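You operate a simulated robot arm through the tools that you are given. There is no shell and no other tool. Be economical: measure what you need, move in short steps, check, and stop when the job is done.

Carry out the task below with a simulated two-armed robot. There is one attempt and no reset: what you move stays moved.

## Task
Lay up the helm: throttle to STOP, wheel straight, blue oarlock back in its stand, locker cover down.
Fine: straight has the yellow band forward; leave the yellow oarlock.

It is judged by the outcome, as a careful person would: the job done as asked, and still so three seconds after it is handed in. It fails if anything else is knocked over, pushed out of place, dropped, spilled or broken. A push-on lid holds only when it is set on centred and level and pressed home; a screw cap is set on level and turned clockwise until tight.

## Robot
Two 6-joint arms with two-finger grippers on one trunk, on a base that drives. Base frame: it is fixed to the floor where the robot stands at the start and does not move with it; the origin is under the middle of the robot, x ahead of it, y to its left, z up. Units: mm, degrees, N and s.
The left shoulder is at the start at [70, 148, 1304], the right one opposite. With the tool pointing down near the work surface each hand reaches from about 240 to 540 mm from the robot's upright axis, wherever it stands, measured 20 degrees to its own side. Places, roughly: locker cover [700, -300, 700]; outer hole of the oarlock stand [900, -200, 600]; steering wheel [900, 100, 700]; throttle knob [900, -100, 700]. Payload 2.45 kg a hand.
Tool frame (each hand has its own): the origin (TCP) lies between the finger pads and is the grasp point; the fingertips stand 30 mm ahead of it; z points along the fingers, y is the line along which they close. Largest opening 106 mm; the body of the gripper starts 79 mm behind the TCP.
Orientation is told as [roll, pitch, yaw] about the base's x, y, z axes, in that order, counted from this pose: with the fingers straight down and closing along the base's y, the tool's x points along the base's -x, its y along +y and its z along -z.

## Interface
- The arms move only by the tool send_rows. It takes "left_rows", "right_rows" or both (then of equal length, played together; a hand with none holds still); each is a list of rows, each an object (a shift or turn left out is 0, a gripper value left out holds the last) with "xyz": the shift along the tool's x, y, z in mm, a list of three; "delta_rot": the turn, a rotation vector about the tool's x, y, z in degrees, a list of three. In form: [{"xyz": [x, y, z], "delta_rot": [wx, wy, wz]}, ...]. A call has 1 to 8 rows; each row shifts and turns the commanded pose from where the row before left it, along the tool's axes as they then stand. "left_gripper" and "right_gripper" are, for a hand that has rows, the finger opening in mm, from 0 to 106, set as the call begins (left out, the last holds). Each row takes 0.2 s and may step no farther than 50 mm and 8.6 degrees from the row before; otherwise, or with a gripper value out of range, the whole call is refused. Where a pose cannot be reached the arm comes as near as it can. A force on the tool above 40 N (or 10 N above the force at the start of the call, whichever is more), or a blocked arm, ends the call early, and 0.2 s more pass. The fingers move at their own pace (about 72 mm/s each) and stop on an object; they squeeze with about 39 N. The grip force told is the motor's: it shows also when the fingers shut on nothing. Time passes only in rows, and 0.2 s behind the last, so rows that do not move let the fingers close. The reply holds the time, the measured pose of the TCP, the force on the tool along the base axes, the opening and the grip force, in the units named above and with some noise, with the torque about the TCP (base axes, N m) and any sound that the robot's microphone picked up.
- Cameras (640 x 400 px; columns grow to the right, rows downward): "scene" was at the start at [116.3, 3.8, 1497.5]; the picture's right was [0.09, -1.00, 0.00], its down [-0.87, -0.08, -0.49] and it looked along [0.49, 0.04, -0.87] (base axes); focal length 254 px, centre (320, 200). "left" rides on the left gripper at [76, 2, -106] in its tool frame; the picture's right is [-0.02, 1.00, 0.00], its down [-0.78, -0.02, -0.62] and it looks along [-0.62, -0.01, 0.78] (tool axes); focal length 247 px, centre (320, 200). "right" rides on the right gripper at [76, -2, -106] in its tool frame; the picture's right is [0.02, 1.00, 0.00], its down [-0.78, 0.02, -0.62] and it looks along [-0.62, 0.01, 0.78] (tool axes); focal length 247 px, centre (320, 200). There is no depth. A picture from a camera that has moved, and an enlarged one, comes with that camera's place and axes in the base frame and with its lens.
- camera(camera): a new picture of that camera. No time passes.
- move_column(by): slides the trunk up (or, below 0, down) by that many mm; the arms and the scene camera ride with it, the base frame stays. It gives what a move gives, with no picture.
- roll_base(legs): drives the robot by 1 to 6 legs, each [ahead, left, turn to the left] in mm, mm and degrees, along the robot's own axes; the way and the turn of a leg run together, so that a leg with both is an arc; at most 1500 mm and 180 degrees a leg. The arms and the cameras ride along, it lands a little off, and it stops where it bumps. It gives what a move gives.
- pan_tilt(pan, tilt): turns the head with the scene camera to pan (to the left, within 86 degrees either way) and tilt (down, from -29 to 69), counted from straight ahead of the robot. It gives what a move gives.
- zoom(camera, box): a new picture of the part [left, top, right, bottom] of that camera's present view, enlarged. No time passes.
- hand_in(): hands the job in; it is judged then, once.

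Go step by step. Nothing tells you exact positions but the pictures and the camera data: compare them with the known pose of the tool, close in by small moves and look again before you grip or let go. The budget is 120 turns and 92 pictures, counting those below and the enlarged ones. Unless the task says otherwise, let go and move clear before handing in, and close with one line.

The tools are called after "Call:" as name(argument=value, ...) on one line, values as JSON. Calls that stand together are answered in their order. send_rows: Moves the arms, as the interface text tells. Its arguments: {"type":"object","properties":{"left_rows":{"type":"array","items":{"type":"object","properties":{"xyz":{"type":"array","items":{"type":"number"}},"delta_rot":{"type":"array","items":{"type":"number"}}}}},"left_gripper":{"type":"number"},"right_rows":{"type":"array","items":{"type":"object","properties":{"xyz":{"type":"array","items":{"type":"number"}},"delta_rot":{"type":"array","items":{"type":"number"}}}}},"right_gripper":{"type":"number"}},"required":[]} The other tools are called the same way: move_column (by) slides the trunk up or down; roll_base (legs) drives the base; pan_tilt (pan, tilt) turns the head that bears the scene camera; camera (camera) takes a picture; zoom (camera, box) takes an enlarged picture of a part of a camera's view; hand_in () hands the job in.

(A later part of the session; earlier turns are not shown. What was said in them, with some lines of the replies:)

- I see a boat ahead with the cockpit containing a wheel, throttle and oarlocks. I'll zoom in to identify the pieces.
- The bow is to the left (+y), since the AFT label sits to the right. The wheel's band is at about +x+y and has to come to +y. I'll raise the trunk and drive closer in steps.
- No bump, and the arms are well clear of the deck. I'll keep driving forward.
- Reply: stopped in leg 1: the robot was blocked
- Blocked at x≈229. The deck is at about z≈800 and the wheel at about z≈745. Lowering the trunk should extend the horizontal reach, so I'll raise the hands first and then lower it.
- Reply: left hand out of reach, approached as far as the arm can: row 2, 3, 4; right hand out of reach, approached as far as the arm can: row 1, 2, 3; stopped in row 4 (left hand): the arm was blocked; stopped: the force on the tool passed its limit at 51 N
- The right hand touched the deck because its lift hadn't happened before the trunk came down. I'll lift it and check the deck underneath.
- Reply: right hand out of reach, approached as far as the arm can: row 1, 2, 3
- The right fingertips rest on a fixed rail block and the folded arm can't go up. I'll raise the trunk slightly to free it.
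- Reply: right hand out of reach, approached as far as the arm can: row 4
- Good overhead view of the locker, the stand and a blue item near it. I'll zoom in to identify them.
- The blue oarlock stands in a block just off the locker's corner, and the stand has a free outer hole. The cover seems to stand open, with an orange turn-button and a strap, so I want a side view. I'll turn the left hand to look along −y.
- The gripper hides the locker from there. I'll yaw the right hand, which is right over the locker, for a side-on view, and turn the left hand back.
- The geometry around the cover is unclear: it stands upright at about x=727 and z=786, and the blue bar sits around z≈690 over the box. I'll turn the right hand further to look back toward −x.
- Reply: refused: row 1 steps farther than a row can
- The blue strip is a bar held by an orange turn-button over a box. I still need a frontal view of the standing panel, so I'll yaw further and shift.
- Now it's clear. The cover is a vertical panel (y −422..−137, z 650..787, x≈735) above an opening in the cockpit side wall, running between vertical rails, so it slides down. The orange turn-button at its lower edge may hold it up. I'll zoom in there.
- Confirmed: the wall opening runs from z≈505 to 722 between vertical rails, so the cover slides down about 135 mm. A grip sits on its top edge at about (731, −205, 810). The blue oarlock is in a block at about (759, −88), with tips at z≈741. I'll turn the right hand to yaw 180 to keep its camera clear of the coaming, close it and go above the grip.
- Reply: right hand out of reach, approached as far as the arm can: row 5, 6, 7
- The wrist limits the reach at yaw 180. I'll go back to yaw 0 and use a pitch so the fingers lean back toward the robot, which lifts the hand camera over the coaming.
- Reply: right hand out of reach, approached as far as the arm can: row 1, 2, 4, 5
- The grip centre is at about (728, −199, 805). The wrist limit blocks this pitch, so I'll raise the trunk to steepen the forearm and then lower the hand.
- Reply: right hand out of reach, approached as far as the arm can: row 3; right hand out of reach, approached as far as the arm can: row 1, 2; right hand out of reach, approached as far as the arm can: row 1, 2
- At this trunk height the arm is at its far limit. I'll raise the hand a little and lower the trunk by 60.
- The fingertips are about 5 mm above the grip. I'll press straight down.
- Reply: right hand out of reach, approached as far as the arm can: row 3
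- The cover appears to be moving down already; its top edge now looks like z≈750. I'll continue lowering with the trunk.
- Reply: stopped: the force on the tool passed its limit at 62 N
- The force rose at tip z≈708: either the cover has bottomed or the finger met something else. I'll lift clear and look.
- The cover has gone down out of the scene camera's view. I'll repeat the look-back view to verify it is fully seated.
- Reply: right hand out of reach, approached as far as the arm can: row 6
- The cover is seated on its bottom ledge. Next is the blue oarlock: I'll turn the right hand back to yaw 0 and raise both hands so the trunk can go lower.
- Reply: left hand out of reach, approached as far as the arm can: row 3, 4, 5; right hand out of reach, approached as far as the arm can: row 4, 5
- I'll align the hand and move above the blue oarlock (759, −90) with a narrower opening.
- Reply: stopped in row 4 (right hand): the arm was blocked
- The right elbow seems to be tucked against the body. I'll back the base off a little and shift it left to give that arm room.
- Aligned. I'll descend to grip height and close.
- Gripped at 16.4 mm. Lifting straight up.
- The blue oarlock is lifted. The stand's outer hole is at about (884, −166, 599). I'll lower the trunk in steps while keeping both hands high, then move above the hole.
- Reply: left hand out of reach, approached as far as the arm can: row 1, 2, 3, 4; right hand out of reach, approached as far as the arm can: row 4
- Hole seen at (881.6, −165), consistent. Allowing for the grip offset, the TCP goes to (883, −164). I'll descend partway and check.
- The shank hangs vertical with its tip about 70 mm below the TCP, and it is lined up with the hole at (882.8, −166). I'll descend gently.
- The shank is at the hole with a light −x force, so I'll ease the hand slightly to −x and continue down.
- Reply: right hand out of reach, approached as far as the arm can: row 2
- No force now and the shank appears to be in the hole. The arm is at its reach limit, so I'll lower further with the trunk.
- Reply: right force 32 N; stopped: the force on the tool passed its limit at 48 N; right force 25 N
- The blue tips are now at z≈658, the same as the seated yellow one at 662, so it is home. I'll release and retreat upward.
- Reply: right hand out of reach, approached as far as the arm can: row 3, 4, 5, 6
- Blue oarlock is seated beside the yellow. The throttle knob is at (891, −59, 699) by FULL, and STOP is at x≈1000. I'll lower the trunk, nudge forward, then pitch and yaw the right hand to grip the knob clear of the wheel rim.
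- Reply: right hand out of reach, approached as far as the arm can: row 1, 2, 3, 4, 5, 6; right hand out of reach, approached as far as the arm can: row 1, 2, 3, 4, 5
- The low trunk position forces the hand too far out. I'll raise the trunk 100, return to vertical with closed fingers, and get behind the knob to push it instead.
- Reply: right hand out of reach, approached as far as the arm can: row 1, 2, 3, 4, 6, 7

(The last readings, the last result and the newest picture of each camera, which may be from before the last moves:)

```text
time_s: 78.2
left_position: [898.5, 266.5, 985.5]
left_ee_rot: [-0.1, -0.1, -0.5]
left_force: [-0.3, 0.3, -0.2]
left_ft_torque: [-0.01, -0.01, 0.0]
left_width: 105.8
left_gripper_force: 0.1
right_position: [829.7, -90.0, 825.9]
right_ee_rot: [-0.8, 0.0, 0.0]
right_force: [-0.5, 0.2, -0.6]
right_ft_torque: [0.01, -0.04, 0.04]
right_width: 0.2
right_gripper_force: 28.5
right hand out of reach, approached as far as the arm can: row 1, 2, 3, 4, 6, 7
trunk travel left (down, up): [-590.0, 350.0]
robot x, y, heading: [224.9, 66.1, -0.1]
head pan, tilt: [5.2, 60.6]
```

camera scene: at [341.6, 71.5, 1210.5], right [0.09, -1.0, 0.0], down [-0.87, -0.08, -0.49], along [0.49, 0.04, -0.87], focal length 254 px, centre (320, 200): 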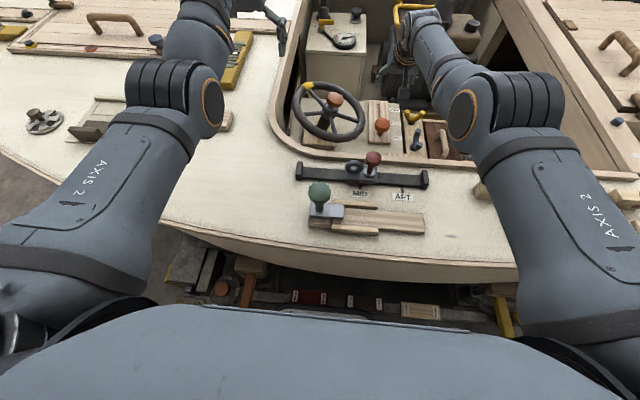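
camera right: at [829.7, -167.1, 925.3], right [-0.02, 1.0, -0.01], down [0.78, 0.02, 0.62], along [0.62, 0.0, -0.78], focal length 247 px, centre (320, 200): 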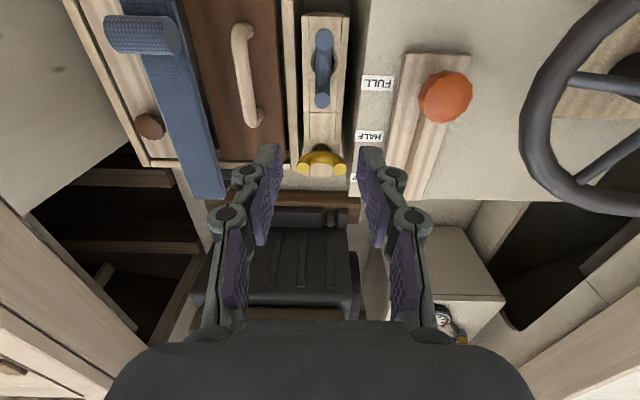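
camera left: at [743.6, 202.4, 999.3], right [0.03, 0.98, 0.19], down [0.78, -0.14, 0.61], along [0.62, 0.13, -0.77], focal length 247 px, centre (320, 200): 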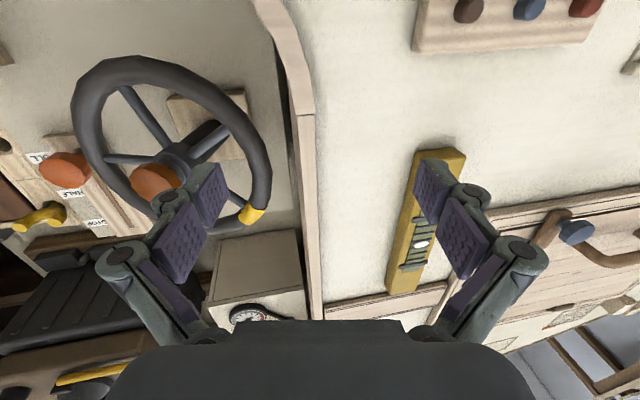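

Call:
send_rows(right_rows=[{"xyz": [-12, 15, 0]}, {"xyz": [-3, 16, 20]}, {"xyz": [0, 0, 30]}, {"xyz": [0, 0, 30]}, {"xyz": [0, 0, 24]}, {}])

Call:
camera(camera="right")

```text
time_s: 79.6
left_position: [897.8, 267.0, 986.8]
left_ee_rot: [-0.1, -0.1, -0.5]
left_force: [0.2, 0.0, -0.8]
left_ft_torque: [0.0, 0.0, 0.01]
left_width: 106.1
left_gripper_force: 0.0
right_position: [844.4, -61.0, 720.2]
right_ee_rot: [-0.7, 0.0, 0.0]
right_force: [0.4, 0.1, -0.8]
right_ft_torque: [-0.02, 0.0, -0.01]
right_width: 0.3
right_gripper_force: 28.6
trunk travel left (down, up): [-590.0, 350.0]
robot x, y, heading: [224.8, 69.6, -0.1]
head pan, tilt: [5.2, 60.6]
```

```text
33 pictures are left
camera right: at [768.0, -61.5, 828.1], right [-0.02, 1.0, -0.01], down [0.78, 0.02, 0.62], along [0.62, 0.0, -0.78], focal length 247 px, centre (320, 200)
```

right: 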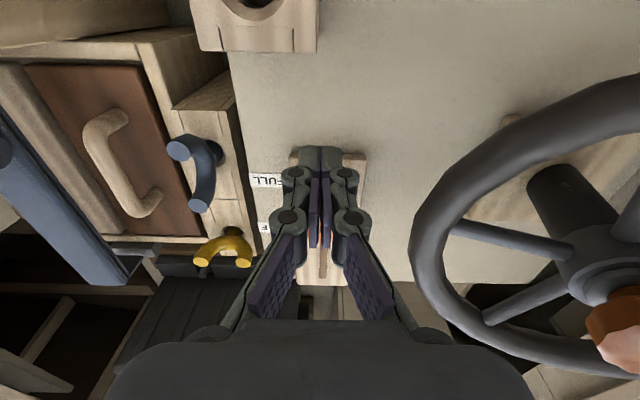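

The fingers are in front of the knob, centred on the slot. Pushing toward STOP.

Call:
send_rows(right_rows=[{"xyz": [-12, 0, 0]}, {"xyz": [-12, 0, 0]}, {"xyz": [-12, 0, 0]}, {"xyz": [-12, 0, 0]}, {}])

Call:
zoom(camera="scene", box=[330, 90, 450, 165])

```text
time_s: 80.8
left_position: [897.6, 266.4, 986.6]
left_ee_rot: [-0.1, -0.1, -0.4]
left_force: [0.1, 0.3, 0.5]
left_ft_torque: [0.01, -0.04, -0.01]
left_width: 106.0
left_gripper_force: 0.1
right_position: [885.4, -63.0, 723.9]
right_ee_rot: [-0.8, -0.1, 0.0]
right_force: [-1.4, 0.1, 0.6]
right_ft_torque: [0.0, 0.04, -0.02]
right_width: 0.2
right_gripper_force: 27.8
right hand out of reach, approached as far as the arm can: row 4
trunk travel left (down, up): [-590.0, 350.0]
robot x, y, heading: [224.9, 66.3, -0.2]
head pan, tilt: [5.2, 60.6]
```

```text
5.33 times, centred on (390, 128) of scene
camera zoom: at [341.5, 71.8, 1310.6], right [0.09, -1.0, 0.0], down [-0.87, -0.08, -0.49], along [0.49, 0.04, -0.87], focal length 1352 px, centre (-53, 587)
```

zoom: 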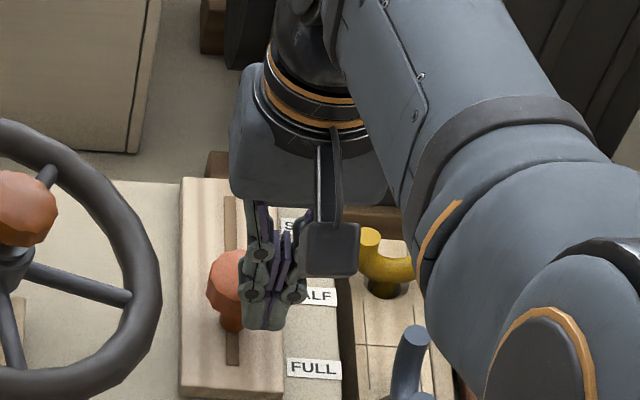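

The knob is at about HALF and the arm is near its limit for a vertical tool. I'll pitch the fingers forward as I continue.

Call:
send_rows(right_rows=[{"delta_rot": [0, -8, 0]}, {"delta_rot": [0, -8, 0]}, {"xyz": [-10.5, 2, 6]}, {"xyz": [-11.5, 2, 3.3]}, {"delta_rot": [0, -8, 0]}, {"xyz": [-11, 0, 5]}, {}])

Call:
zoom(camera="scene", box=[330, 80, 450, 155])

```text
time_s: 82.4
left_position: [896.4, 267.9, 986.8]
left_ee_rot: [0.0, -0.1, -0.4]
left_force: [-0.7, 0.7, -0.5]
left_ft_torque: [0.02, -0.01, 0.01]
left_width: 105.9
left_gripper_force: 0.1
right_position: [919.9, -58.5, 720.0]
right_ee_rot: [-0.8, -24.1, 0.3]
right_force: [-2.3, -0.2, 5.6]
right_ft_torque: [0.03, -0.01, 0.01]
right_width: 0.1
right_gripper_force: 28.5
trunk travel left (down, up): [-590.0, 350.0]
robot x, y, heading: [225.8, 67.9, -0.2]
head pan, tilt: [5.2, 60.6]
```

```text
5.33 times, centred on (390, 118) of scene
camera zoom: at [340.3, 71.7, 1310.6], right [0.09, -1.0, 0.0], down [-0.87, -0.08, -0.49], along [0.49, 0.04, -0.87], focal length 1352 px, centre (-53, 640)
```

zoom: 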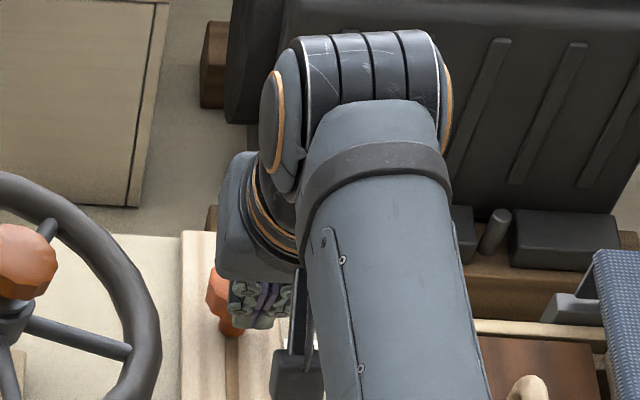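

Call:
camera(camera="right")

```text
30 pictures are left
camera right: at [806.8, -60.0, 788.0], right [-0.02, 1.0, -0.02], down [0.46, 0.03, 0.89], along [0.89, 0.01, -0.46], focal length 247 px, centre (320, 200)
```

right: 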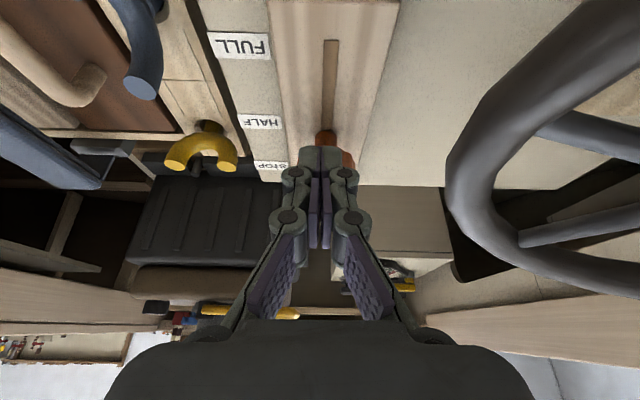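

The lever is between HALF and STOP. Continuing the push.

Call:
send_rows(right_rows=[{"xyz": [-11, 0, 4.9]}, {"xyz": [-11, 0, 4.9]}, {"xyz": [-11, 0, 4.9]}, {}])

Call:
camera(camera="right")

```text
time_s: 83.4
left_position: [898.4, 266.4, 987.5]
left_ee_rot: [-0.2, -0.1, -0.4]
left_force: [0.3, -0.2, 0.4]
left_ft_torque: [0.03, 0.01, -0.01]
left_width: 106.1
left_gripper_force: 0.1
right_position: [957.1, -58.0, 721.1]
right_ee_rot: [-0.8, -24.0, 0.3]
right_force: [-0.7, -0.3, 4.0]
right_ft_torque: [0.0, -0.09, -0.02]
right_width: 0.0
right_gripper_force: 28.9
trunk travel left (down, up): [-590.0, 350.0]
robot x, y, heading: [224.2, 68.5, -0.3]
head pan, tilt: [5.2, 60.6]
```

```text
29 pictures are left
camera right: at [844.4, -59.6, 788.2], right [-0.02, 1.0, -0.02], down [0.46, 0.03, 0.89], along [0.89, 0.01, -0.46], focal length 247 px, centre (320, 200)
```

right: 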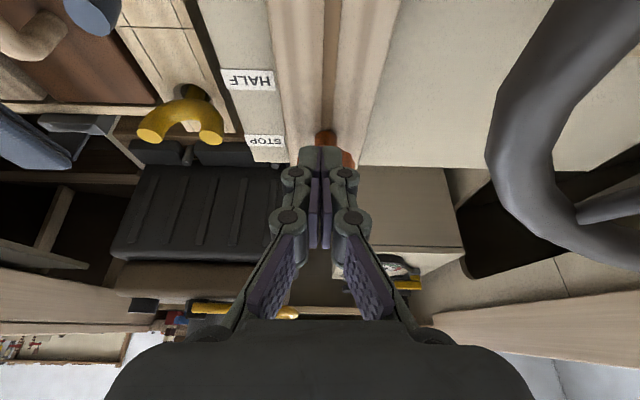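

Call:
send_rows(right_rows=[{"xyz": [-8, 0, 3.5]}, {"xyz": [-8, 0, 3.5]}, {"xyz": [-5, 0, 2.2]}, {}])

Call:
camera(camera="right")

```text
time_s: 84.4
left_position: [897.8, 266.4, 987.2]
left_ee_rot: [-0.1, -0.2, -0.4]
left_force: [-0.5, 0.0, -0.7]
left_ft_torque: [0.01, 0.02, 0.03]
left_width: 105.7
left_gripper_force: 0.0
right_position: [967.4, -63.4, 725.5]
right_ee_rot: [-0.8, -24.0, 0.2]
right_force: [0.4, 0.1, 1.1]
right_ft_torque: [-0.03, -0.01, -0.01]
right_width: 0.0
right_gripper_force: 28.7
right hand out of reach, approached as far as the arm can: row 2, 3
trunk travel left (down, up): [-590.0, 350.0]
robot x, y, heading: [224.6, 68.8, -0.2]
head pan, tilt: [5.2, 60.6]
```

```text
28 pictures are left
camera right: at [855.1, -63.9, 792.2], right [-0.02, 1.0, -0.02], down [0.46, 0.03, 0.89], along [0.89, 0.01, -0.46], focal length 247 px, centre (320, 200)
```

right: 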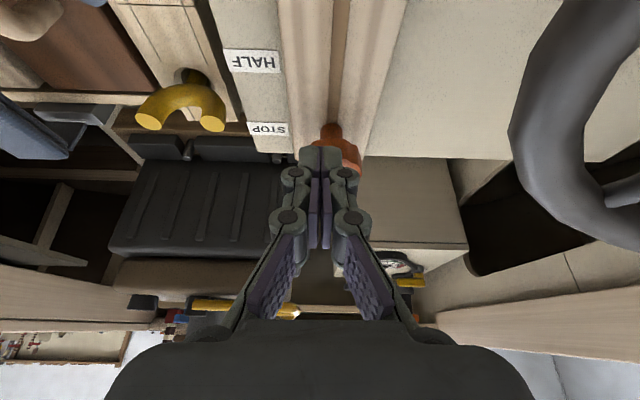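

The lever is about level with the STOP label. I'll pitch a little more and push gently to the end stop.

Call:
send_rows(right_rows=[{"xyz": [0, 4, 0]}, {"delta_rot": [0, -8, 0]}, {"xyz": [-5, 0, 5]}, {"xyz": [-5, 0, 5]}, {"xyz": [-4, 0, 3]}, {}])

Call:
zoom(camera="right", box=[220, 50, 420, 175])

```text
time_s: 85.8
left_position: [895.4, 267.3, 988.8]
left_ee_rot: [0.0, -0.3, -0.5]
left_force: [0.4, -0.2, 0.3]
left_ft_torque: [-0.01, -0.03, -0.01]
left_width: 106.0
left_gripper_force: 0.1
right_position: [984.8, -59.0, 723.6]
right_ee_rot: [-0.8, -32.2, 0.4]
right_force: [-15.2, -0.4, 8.7]
right_ft_torque: [0.03, 0.32, 0.06]
right_width: 0.0
right_gripper_force: 28.4
trunk travel left (down, up): [-590.0, 350.0]
robot x, y, heading: [222.5, 66.8, 0.0]
head pan, tilt: [5.2, 60.6]
```

```text
3.20 times, centred on (320, 112) of right
camera zoom: at [863.0, -60.4, 774.5], right [-0.02, 1.0, -0.02], down [0.33, 0.03, 0.94], along [0.94, 0.01, -0.33], focal length 790 px, centre (320, 480)
```

zoom: 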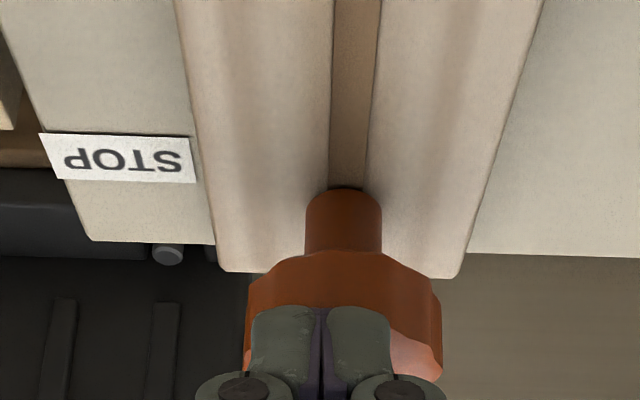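

A 15 N push shows it's against the end stop. Backing off and lifting away.

Call:
send_rows(right_rows=[{"xyz": [12.7, 0, -8]}, {"xyz": [-10, 0, -40]}, {"xyz": [-10, 0, -40]}, {"delta_rot": [0, 8, 0]}, {"delta_rot": [0, 8, 0]}, {"delta_rot": [0, 8, 0]}, {"delta_rot": [0, 8, 0]}, {}])

Call:
send_rows(right_rows=[{"xyz": [0, -30, -20]}, {"xyz": [20, -40, -20]}, {"xyz": [20, -40, 0]}, {"xyz": [20, -40, 0]}, {"xyz": [20, -20, 0]}, {}])

Call:
camera(camera="scene")

```text
time_s: 87.6
left_position: [897.5, 268.2, 984.9]
left_ee_rot: [-0.1, -0.2, -0.4]
left_force: [0.0, -0.4, -0.3]
left_ft_torque: [-0.01, 0.03, -0.02]
left_width: 105.9
left_gripper_force: 0.1
right_position: [897.0, -68.6, 806.7]
right_ee_rot: [-0.8, -0.1, 0.0]
right_force: [0.6, 0.8, -0.4]
right_ft_torque: [0.0, 0.02, -0.02]
right_width: 0.0
right_gripper_force: 29.0
right hand out of reach, approached as far as the arm can: row 6, 7
trunk travel left (down, up): [-590.0, 350.0]
robot x, y, heading: [226.0, 67.3, -0.3]
head pan, tilt: [5.2, 60.6]
```

```text
time_s: 89.0
left_position: [899.1, 266.6, 986.3]
left_ee_rot: [-0.1, -0.1, -0.4]
left_force: [-0.7, 0.4, 0.2]
left_ft_torque: [0.01, -0.01, 0.0]
left_width: 105.8
left_gripper_force: 0.0
right_position: [834.1, -241.9, 836.8]
right_ee_rot: [-0.8, 0.0, 0.0]
right_force: [-0.7, 0.4, 0.2]
right_ft_torque: [0.01, 0.01, -0.04]
right_width: 0.0
right_gripper_force: 28.7
right hand out of reach, approached as far as the arm can: row 4, 5
trunk travel left (down, up): [-590.0, 350.0]
robot x, y, heading: [227.6, 64.6, -0.2]
head pan, tilt: [5.2, 60.6]
```

```text
26 pictures are left
camera scene: at [341.9, 72.1, 1310.5], right [0.09, -1.0, 0.0], down [-0.87, -0.08, -0.49], along [0.49, 0.04, -0.87], focal length 254 px, centre (320, 200)
```

scene: 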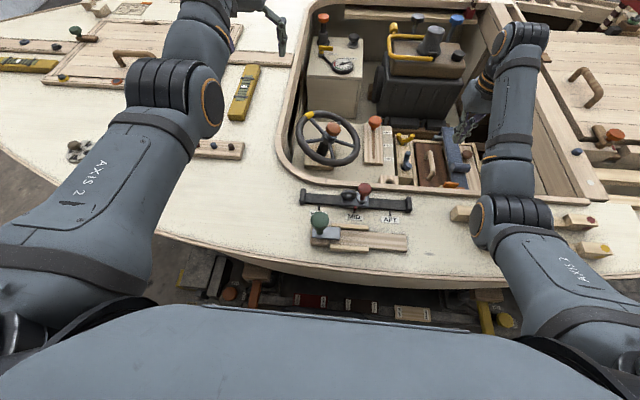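

Call:
zoom(camera="scene", box=[280, 90, 440, 190])

Call:
camera(camera="left")

```text
4.00 times, centred on (360, 140) of scene
camera zoom: at [341.9, 72.1, 1310.5], right [0.09, -1.0, 0.0], down [-0.87, -0.08, -0.49], along [0.49, 0.04, -0.87], focal length 1014 px, centre (160, 440)
```

zoom: 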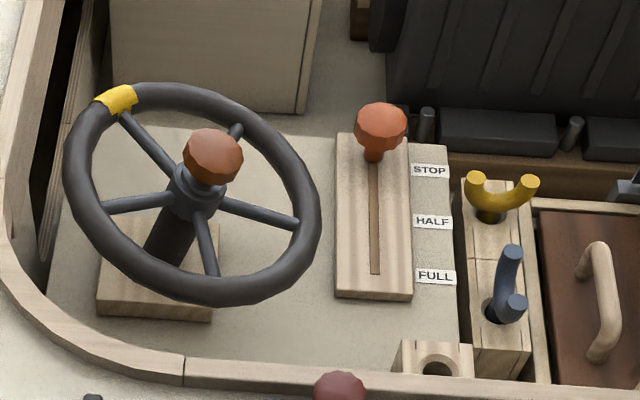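

```text
24 pictures are left
camera left: at [821.4, 268.9, 1091.6], right [0.03, 1.0, 0.0], down [0.78, -0.02, 0.62], along [0.62, -0.02, -0.78], focal length 247 px, centre (320, 200)
```

left: 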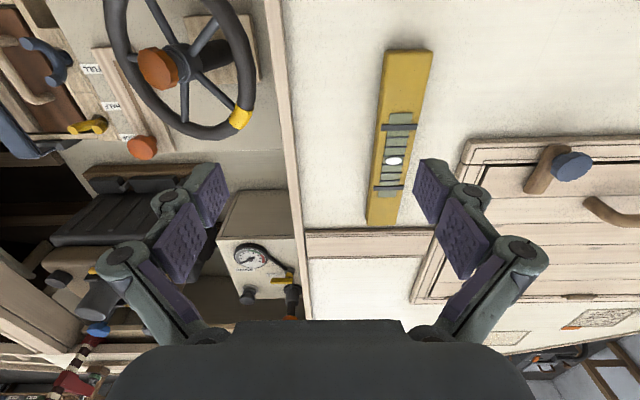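

Throttle is at STOP, and both oarlocks are fine. For the wheel, the hub is at about (876, 91, 745) with the column raked aft. The yellow band is 44° short of forward (+y), so the wheel must turn counter-clockwise. I'll use the closed left fingers to push the +y spoke around, first moving above the gap beside it.

Call:
send_rows(left_rows=[{"xyz": [0, -28, 10]}, {"xyz": [8, -28, 29]}, {"xyz": [8, -28, 29]}, {"xyz": [8, -29, 29]}, {"xyz": [9, 0, 29]}, {}], left_gripper=0)

Call:
camera(camera="left")

Call:
zoom(camera="scene", box=[270, 80, 390, 180])

```text
time_s: 90.4
left_position: [865.5, 153.1, 859.4]
left_ee_rot: [0.0, -0.1, -0.5]
left_force: [0.5, -1.1, -0.7]
left_ft_torque: [0.0, 0.05, -0.01]
left_width: 0.0
left_gripper_force: 28.2
right_position: [833.6, -241.0, 837.9]
right_ee_rot: [-0.7, 0.0, 0.0]
right_force: [-0.2, 0.9, -0.4]
right_ft_torque: [-0.01, 0.01, -0.03]
right_width: 0.0
right_gripper_force: 28.2
trunk travel left (down, up): [-590.0, 350.0]
robot x, y, heading: [228.2, 65.1, -0.2]
head pan, tilt: [5.2, 60.6]
```

```text
23 pictures are left
camera left: at [787.9, 155.1, 965.8], right [0.03, 1.0, 0.0], down [0.78, -0.02, 0.62], along [0.62, -0.02, -0.78], focal length 247 px, centre (320, 200)
```

left: 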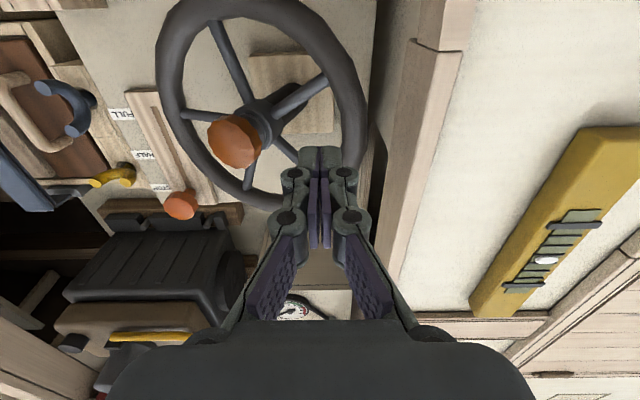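

```text
4.00 times, centred on (330, 130) of scene
camera zoom: at [341.6, 71.2, 1310.5], right [0.09, -1.0, 0.0], down [-0.87, -0.08, -0.49], along [0.49, 0.04, -0.87], focal length 1014 px, centre (280, 480)
```

zoom: 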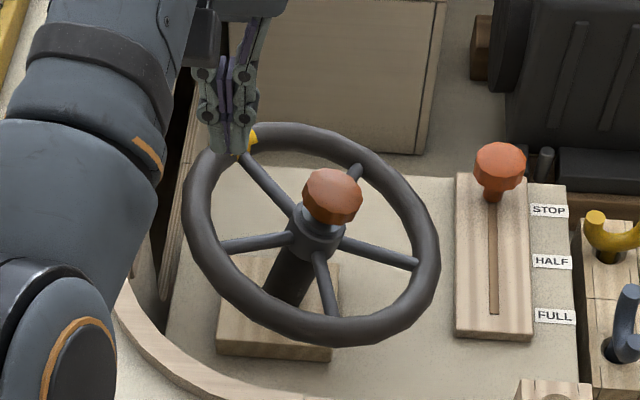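

The finger is over the gap between the yellow spoke and the +y spoke. Descending into it.

Call:
send_rows(left_rows=[{"xyz": [0, 1, 25]}, {"xyz": [0, 0, 25]}, {"xyz": [0, 0, 25]}, {}])

Call:
zoom(camera="scene", box=[270, 80, 390, 180])

```text
time_s: 91.4
left_position: [864.7, 155.0, 784.2]
left_ee_rot: [0.0, -0.1, -0.4]
left_force: [0.5, -2.3, 1.0]
left_ft_torque: [-0.02, -0.04, 0.01]
left_width: 0.0
left_gripper_force: 28.2
right_position: [833.2, -241.3, 836.9]
right_ee_rot: [-0.8, 0.0, -0.1]
right_force: [-0.1, 0.1, 0.7]
right_ft_torque: [0.02, 0.01, 0.04]
right_width: 0.0
right_gripper_force: 28.2
trunk travel left (down, up): [-590.0, 350.0]
robot x, y, heading: [225.3, 72.4, -0.2]
head pan, tilt: [5.2, 60.6]
```

```text
4.00 times, centred on (330, 130) of scene
camera zoom: at [341.6, 71.2, 1310.5], right [0.09, -1.0, 0.0], down [-0.87, -0.08, -0.49], along [0.49, 0.04, -0.87], focal length 1014 px, centre (280, 480)
```

zoom: 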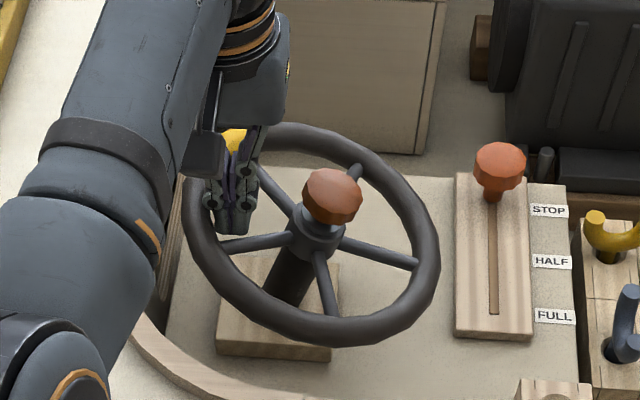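

Call:
send_rows(left_rows=[{"xyz": [0, -5, 7]}, {"xyz": [10.5, -2.9, 1]}, {"xyz": [9.8, -4.9, 1.7]}, {}])

Call:
zoom(camera="scene", box=[270, 80, 390, 180])

```text
time_s: 92.4
left_position: [843.1, 143.0, 773.1]
left_ee_rot: [0.0, 0.0, -0.4]
left_force: [-0.5, 1.7, -1.0]
left_ft_torque: [0.01, 0.0, -0.04]
left_width: 0.0
left_gripper_force: 28.0
right_position: [835.2, -240.9, 835.7]
right_ee_rot: [-0.8, -0.1, 0.1]
right_force: [-0.3, 0.4, 0.6]
right_ft_torque: [-0.01, -0.02, 0.0]
right_width: 0.0
right_gripper_force: 29.2
trunk travel left (down, up): [-590.0, 350.0]
robot x, y, heading: [225.0, 69.3, -0.2]
head pan, tilt: [5.2, 60.6]
```

```text
4.00 times, centred on (330, 130) of scene
camera zoom: at [341.8, 72.0, 1310.5], right [0.09, -1.0, 0.0], down [-0.87, -0.08, -0.49], along [0.49, 0.04, -0.87], focal length 1014 px, centre (280, 480)
```

zoom: 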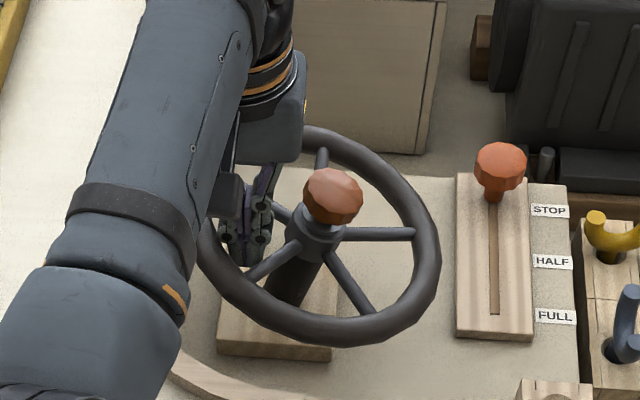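

The wheel is turning smoothly. Continuing along the arc.

Call:
send_rows(left_rows=[{"xyz": [8.7, -6.6, 2.3]}, {"xyz": [3, -3.5, 1.2]}, {}])

Call:
zoom(camera="scene", box=[270, 80, 390, 180])

Call:
camera(camera="left")

```text
time_s: 93.2
left_position: [832.8, 131.4, 771.3]
left_ee_rot: [-0.1, 0.1, -0.4]
left_force: [0.6, -0.1, -0.4]
left_ft_torque: [-0.03, -0.01, -0.01]
left_width: 0.0
left_gripper_force: 29.5
right_position: [834.8, -240.8, 837.1]
right_ee_rot: [-0.8, 0.0, -0.2]
right_force: [0.2, 0.4, -0.2]
right_ft_torque: [0.04, 0.01, 0.0]
right_width: 0.0
right_gripper_force: 28.7
trunk travel left (down, up): [-590.0, 350.0]
robot x, y, heading: [225.5, 69.1, -0.2]
head pan, tilt: [5.2, 60.6]
```

```text
4.00 times, centred on (330, 130) of scene
camera zoom: at [341.7, 71.7, 1310.5], right [0.09, -1.0, 0.0], down [-0.87, -0.08, -0.49], along [0.49, 0.04, -0.87], focal length 1014 px, centre (280, 480)
```

zoom: 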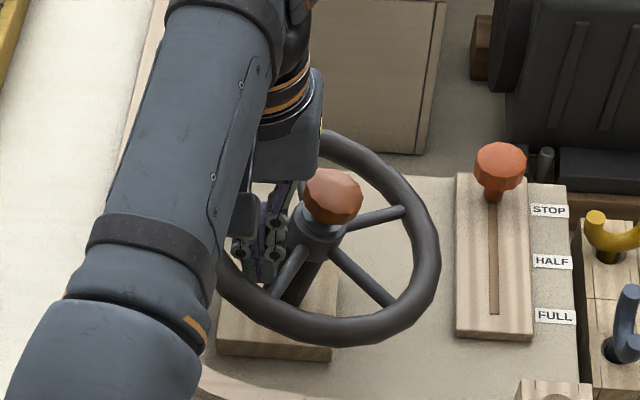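

```text
18 pictures are left
camera left: at [754.9, 133.7, 877.4], right [0.03, 1.0, 0.0], down [0.78, -0.02, 0.62], along [0.62, -0.02, -0.78], focal length 247 px, centre (320, 200)
```

left: 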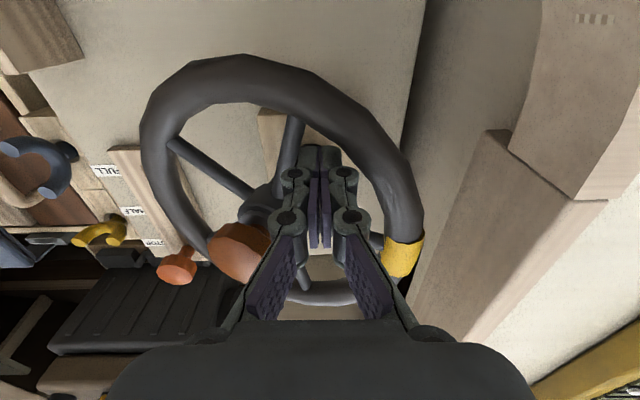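

The band is within about 3–5° of forward. One small nudge more, then I'll withdraw and inspect.

Call:
send_rows(left_rows=[{"xyz": [2, -2.6, 0.8]}, {}, {"xyz": [-5, 6, 0]}, {"xyz": [0, 0, -25]}, {"xyz": [0, 0, -30]}, {"xyz": [0, 0, -30]}, {"xyz": [0, 20, -20]}, {}])

Call:
send_rows(left_rows=[{"xyz": [0, 35, 0]}, {"xyz": [0, 35, 0]}, {"xyz": [0, 35, 0]}, {}])

Call:
zoom(camera="scene", box=[270, 80, 390, 180])

Call:
camera(camera="left")

```text
time_s: 95.0
left_position: [846.0, 152.7, 869.9]
left_ee_rot: [0.0, -0.1, -0.4]
left_force: [-0.8, -0.3, -0.8]
left_ft_torque: [0.02, -0.01, 0.04]
left_width: 0.0
left_gripper_force: 28.2
left hand out of reach, approached as far as the arm can: row 7
right_position: [833.4, -240.8, 837.3]
right_ee_rot: [-0.7, 0.0, 0.1]
right_force: [0.0, 0.8, -0.2]
right_ft_torque: [0.03, -0.01, 0.01]
right_width: 0.3
right_gripper_force: 28.3
trunk travel left (down, up): [-590.0, 350.0]
robot x, y, heading: [223.7, 70.9, -0.4]
head pan, tilt: [5.2, 60.6]
```

```text
time_s: 96.0
left_position: [859.7, 255.8, 862.5]
left_ee_rot: [0.1, -0.1, -0.4]
left_force: [-0.6, -0.1, -0.8]
left_ft_torque: [0.0, -0.01, 0.01]
left_width: 0.1
left_gripper_force: 28.7
left hand out of reach, approached as far as the arm can: row 1, 2
right_position: [832.8, -241.3, 838.1]
right_ee_rot: [-0.8, 0.0, -0.1]
right_force: [0.4, 0.3, -0.5]
right_ft_torque: [0.01, 0.0, -0.02]
right_width: 0.2
right_gripper_force: 28.6
trunk travel left (down, up): [-590.0, 350.0]
robot x, y, heading: [226.5, 71.6, -0.3]
head pan, tilt: [5.2, 60.6]
```

```text
4.00 times, centred on (330, 130) of scene
camera zoom: at [341.6, 70.7, 1310.5], right [0.09, -1.0, 0.0], down [-0.87, -0.08, -0.49], along [0.49, 0.04, -0.87], focal length 1014 px, centre (280, 480)
```

zoom: 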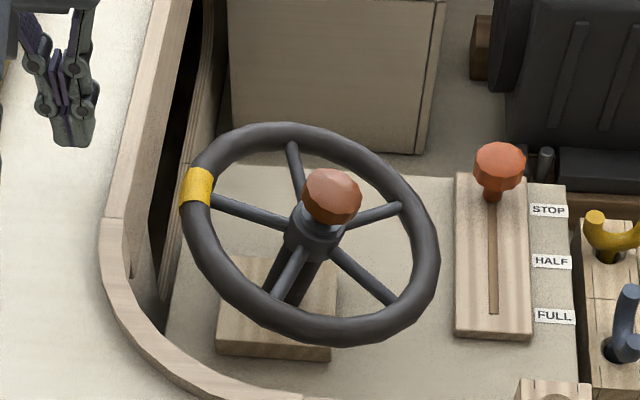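

```text
16 pictures are left
camera left: at [782.4, 257.6, 968.4], right [0.03, 1.0, 0.0], down [0.78, -0.02, 0.62], along [0.62, -0.02, -0.78], focal length 247 px, centre (320, 200)
```

left: 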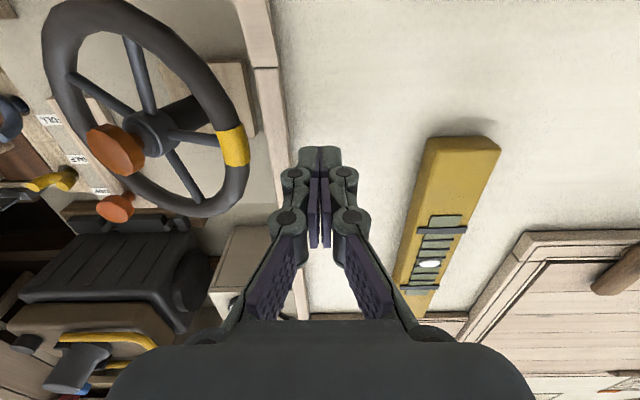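

By the spoke symmetry the yellow band points straight forward (+y). The throttle is at STOP, the oarlock is seated and the cover is down. I'll raise the hands clear and take a last look.

Call:
move_column(by=120)

Call:
camera(camera="scene")

Call:
zoom(camera="right", box=[160, 0, 480, 200])

```text
time_s: 97.5
left_position: [860.0, 256.6, 981.1]
left_ee_rot: [-0.2, 0.0, -0.4]
left_force: [-0.2, 0.2, -0.1]
left_ft_torque: [-0.03, 0.01, 0.04]
left_width: 0.0
left_gripper_force: 28.6
right_position: [834.2, -240.6, 957.9]
right_ee_rot: [-0.7, 0.0, 0.0]
right_force: [0.7, -0.1, 0.5]
right_ft_torque: [0.01, -0.02, -0.01]
right_width: 0.0
right_gripper_force: 28.5
trunk travel left (down, up): [-710.0, 230.0]
robot x, y, heading: [222.7, 67.7, -0.2]
head pan, tilt: [5.2, 60.6]
```

```text
15 pictures are left
camera scene: at [342.0, 71.6, 1430.4], right [0.09, -1.0, 0.0], down [-0.87, -0.08, -0.49], along [0.49, 0.04, -0.87], focal length 254 px, centre (320, 200)
```

scene: 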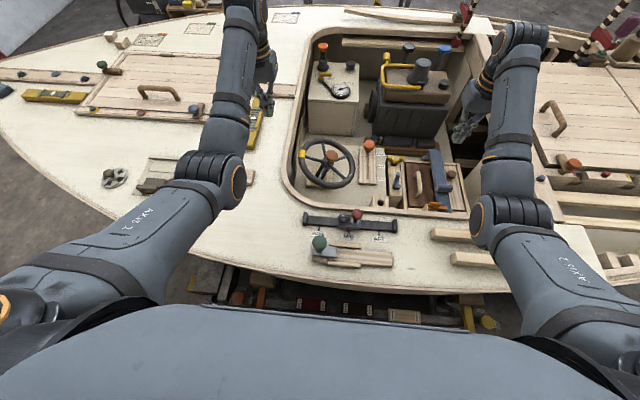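

```text
2.00 times, centred on (320, 100) of right
camera zoom: at [757.4, -241.1, 1064.5], right [-0.02, 1.0, -0.01], down [0.78, 0.02, 0.62], along [0.62, 0.0, -0.78], focal length 494 px, centre (320, 400)
```

zoom: 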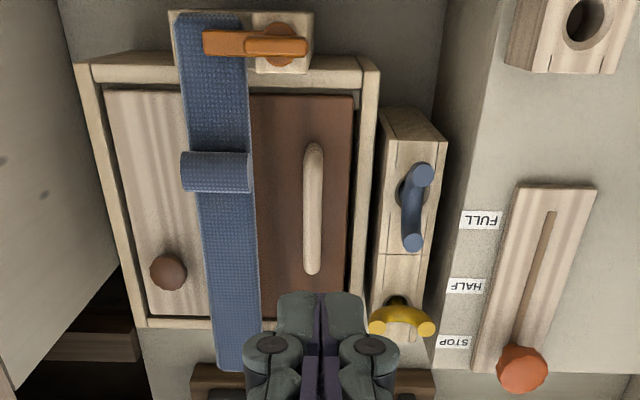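

Everything looks right in the last pictures, and both hands are clear. Handing in.

Call:
hand_in()

```text
The job is handed in.
```

The helm is laid up: throttle at STOP, wheel straight with the yellow band forward, blue oarlock back in its stand's outer hole, locker cover slid down onto its ledge, and the yellow oarlock left alone. One slip along the way: the right fingertips pressed on a wooden deck rail at about 51 N, and I saw nothing moved there.
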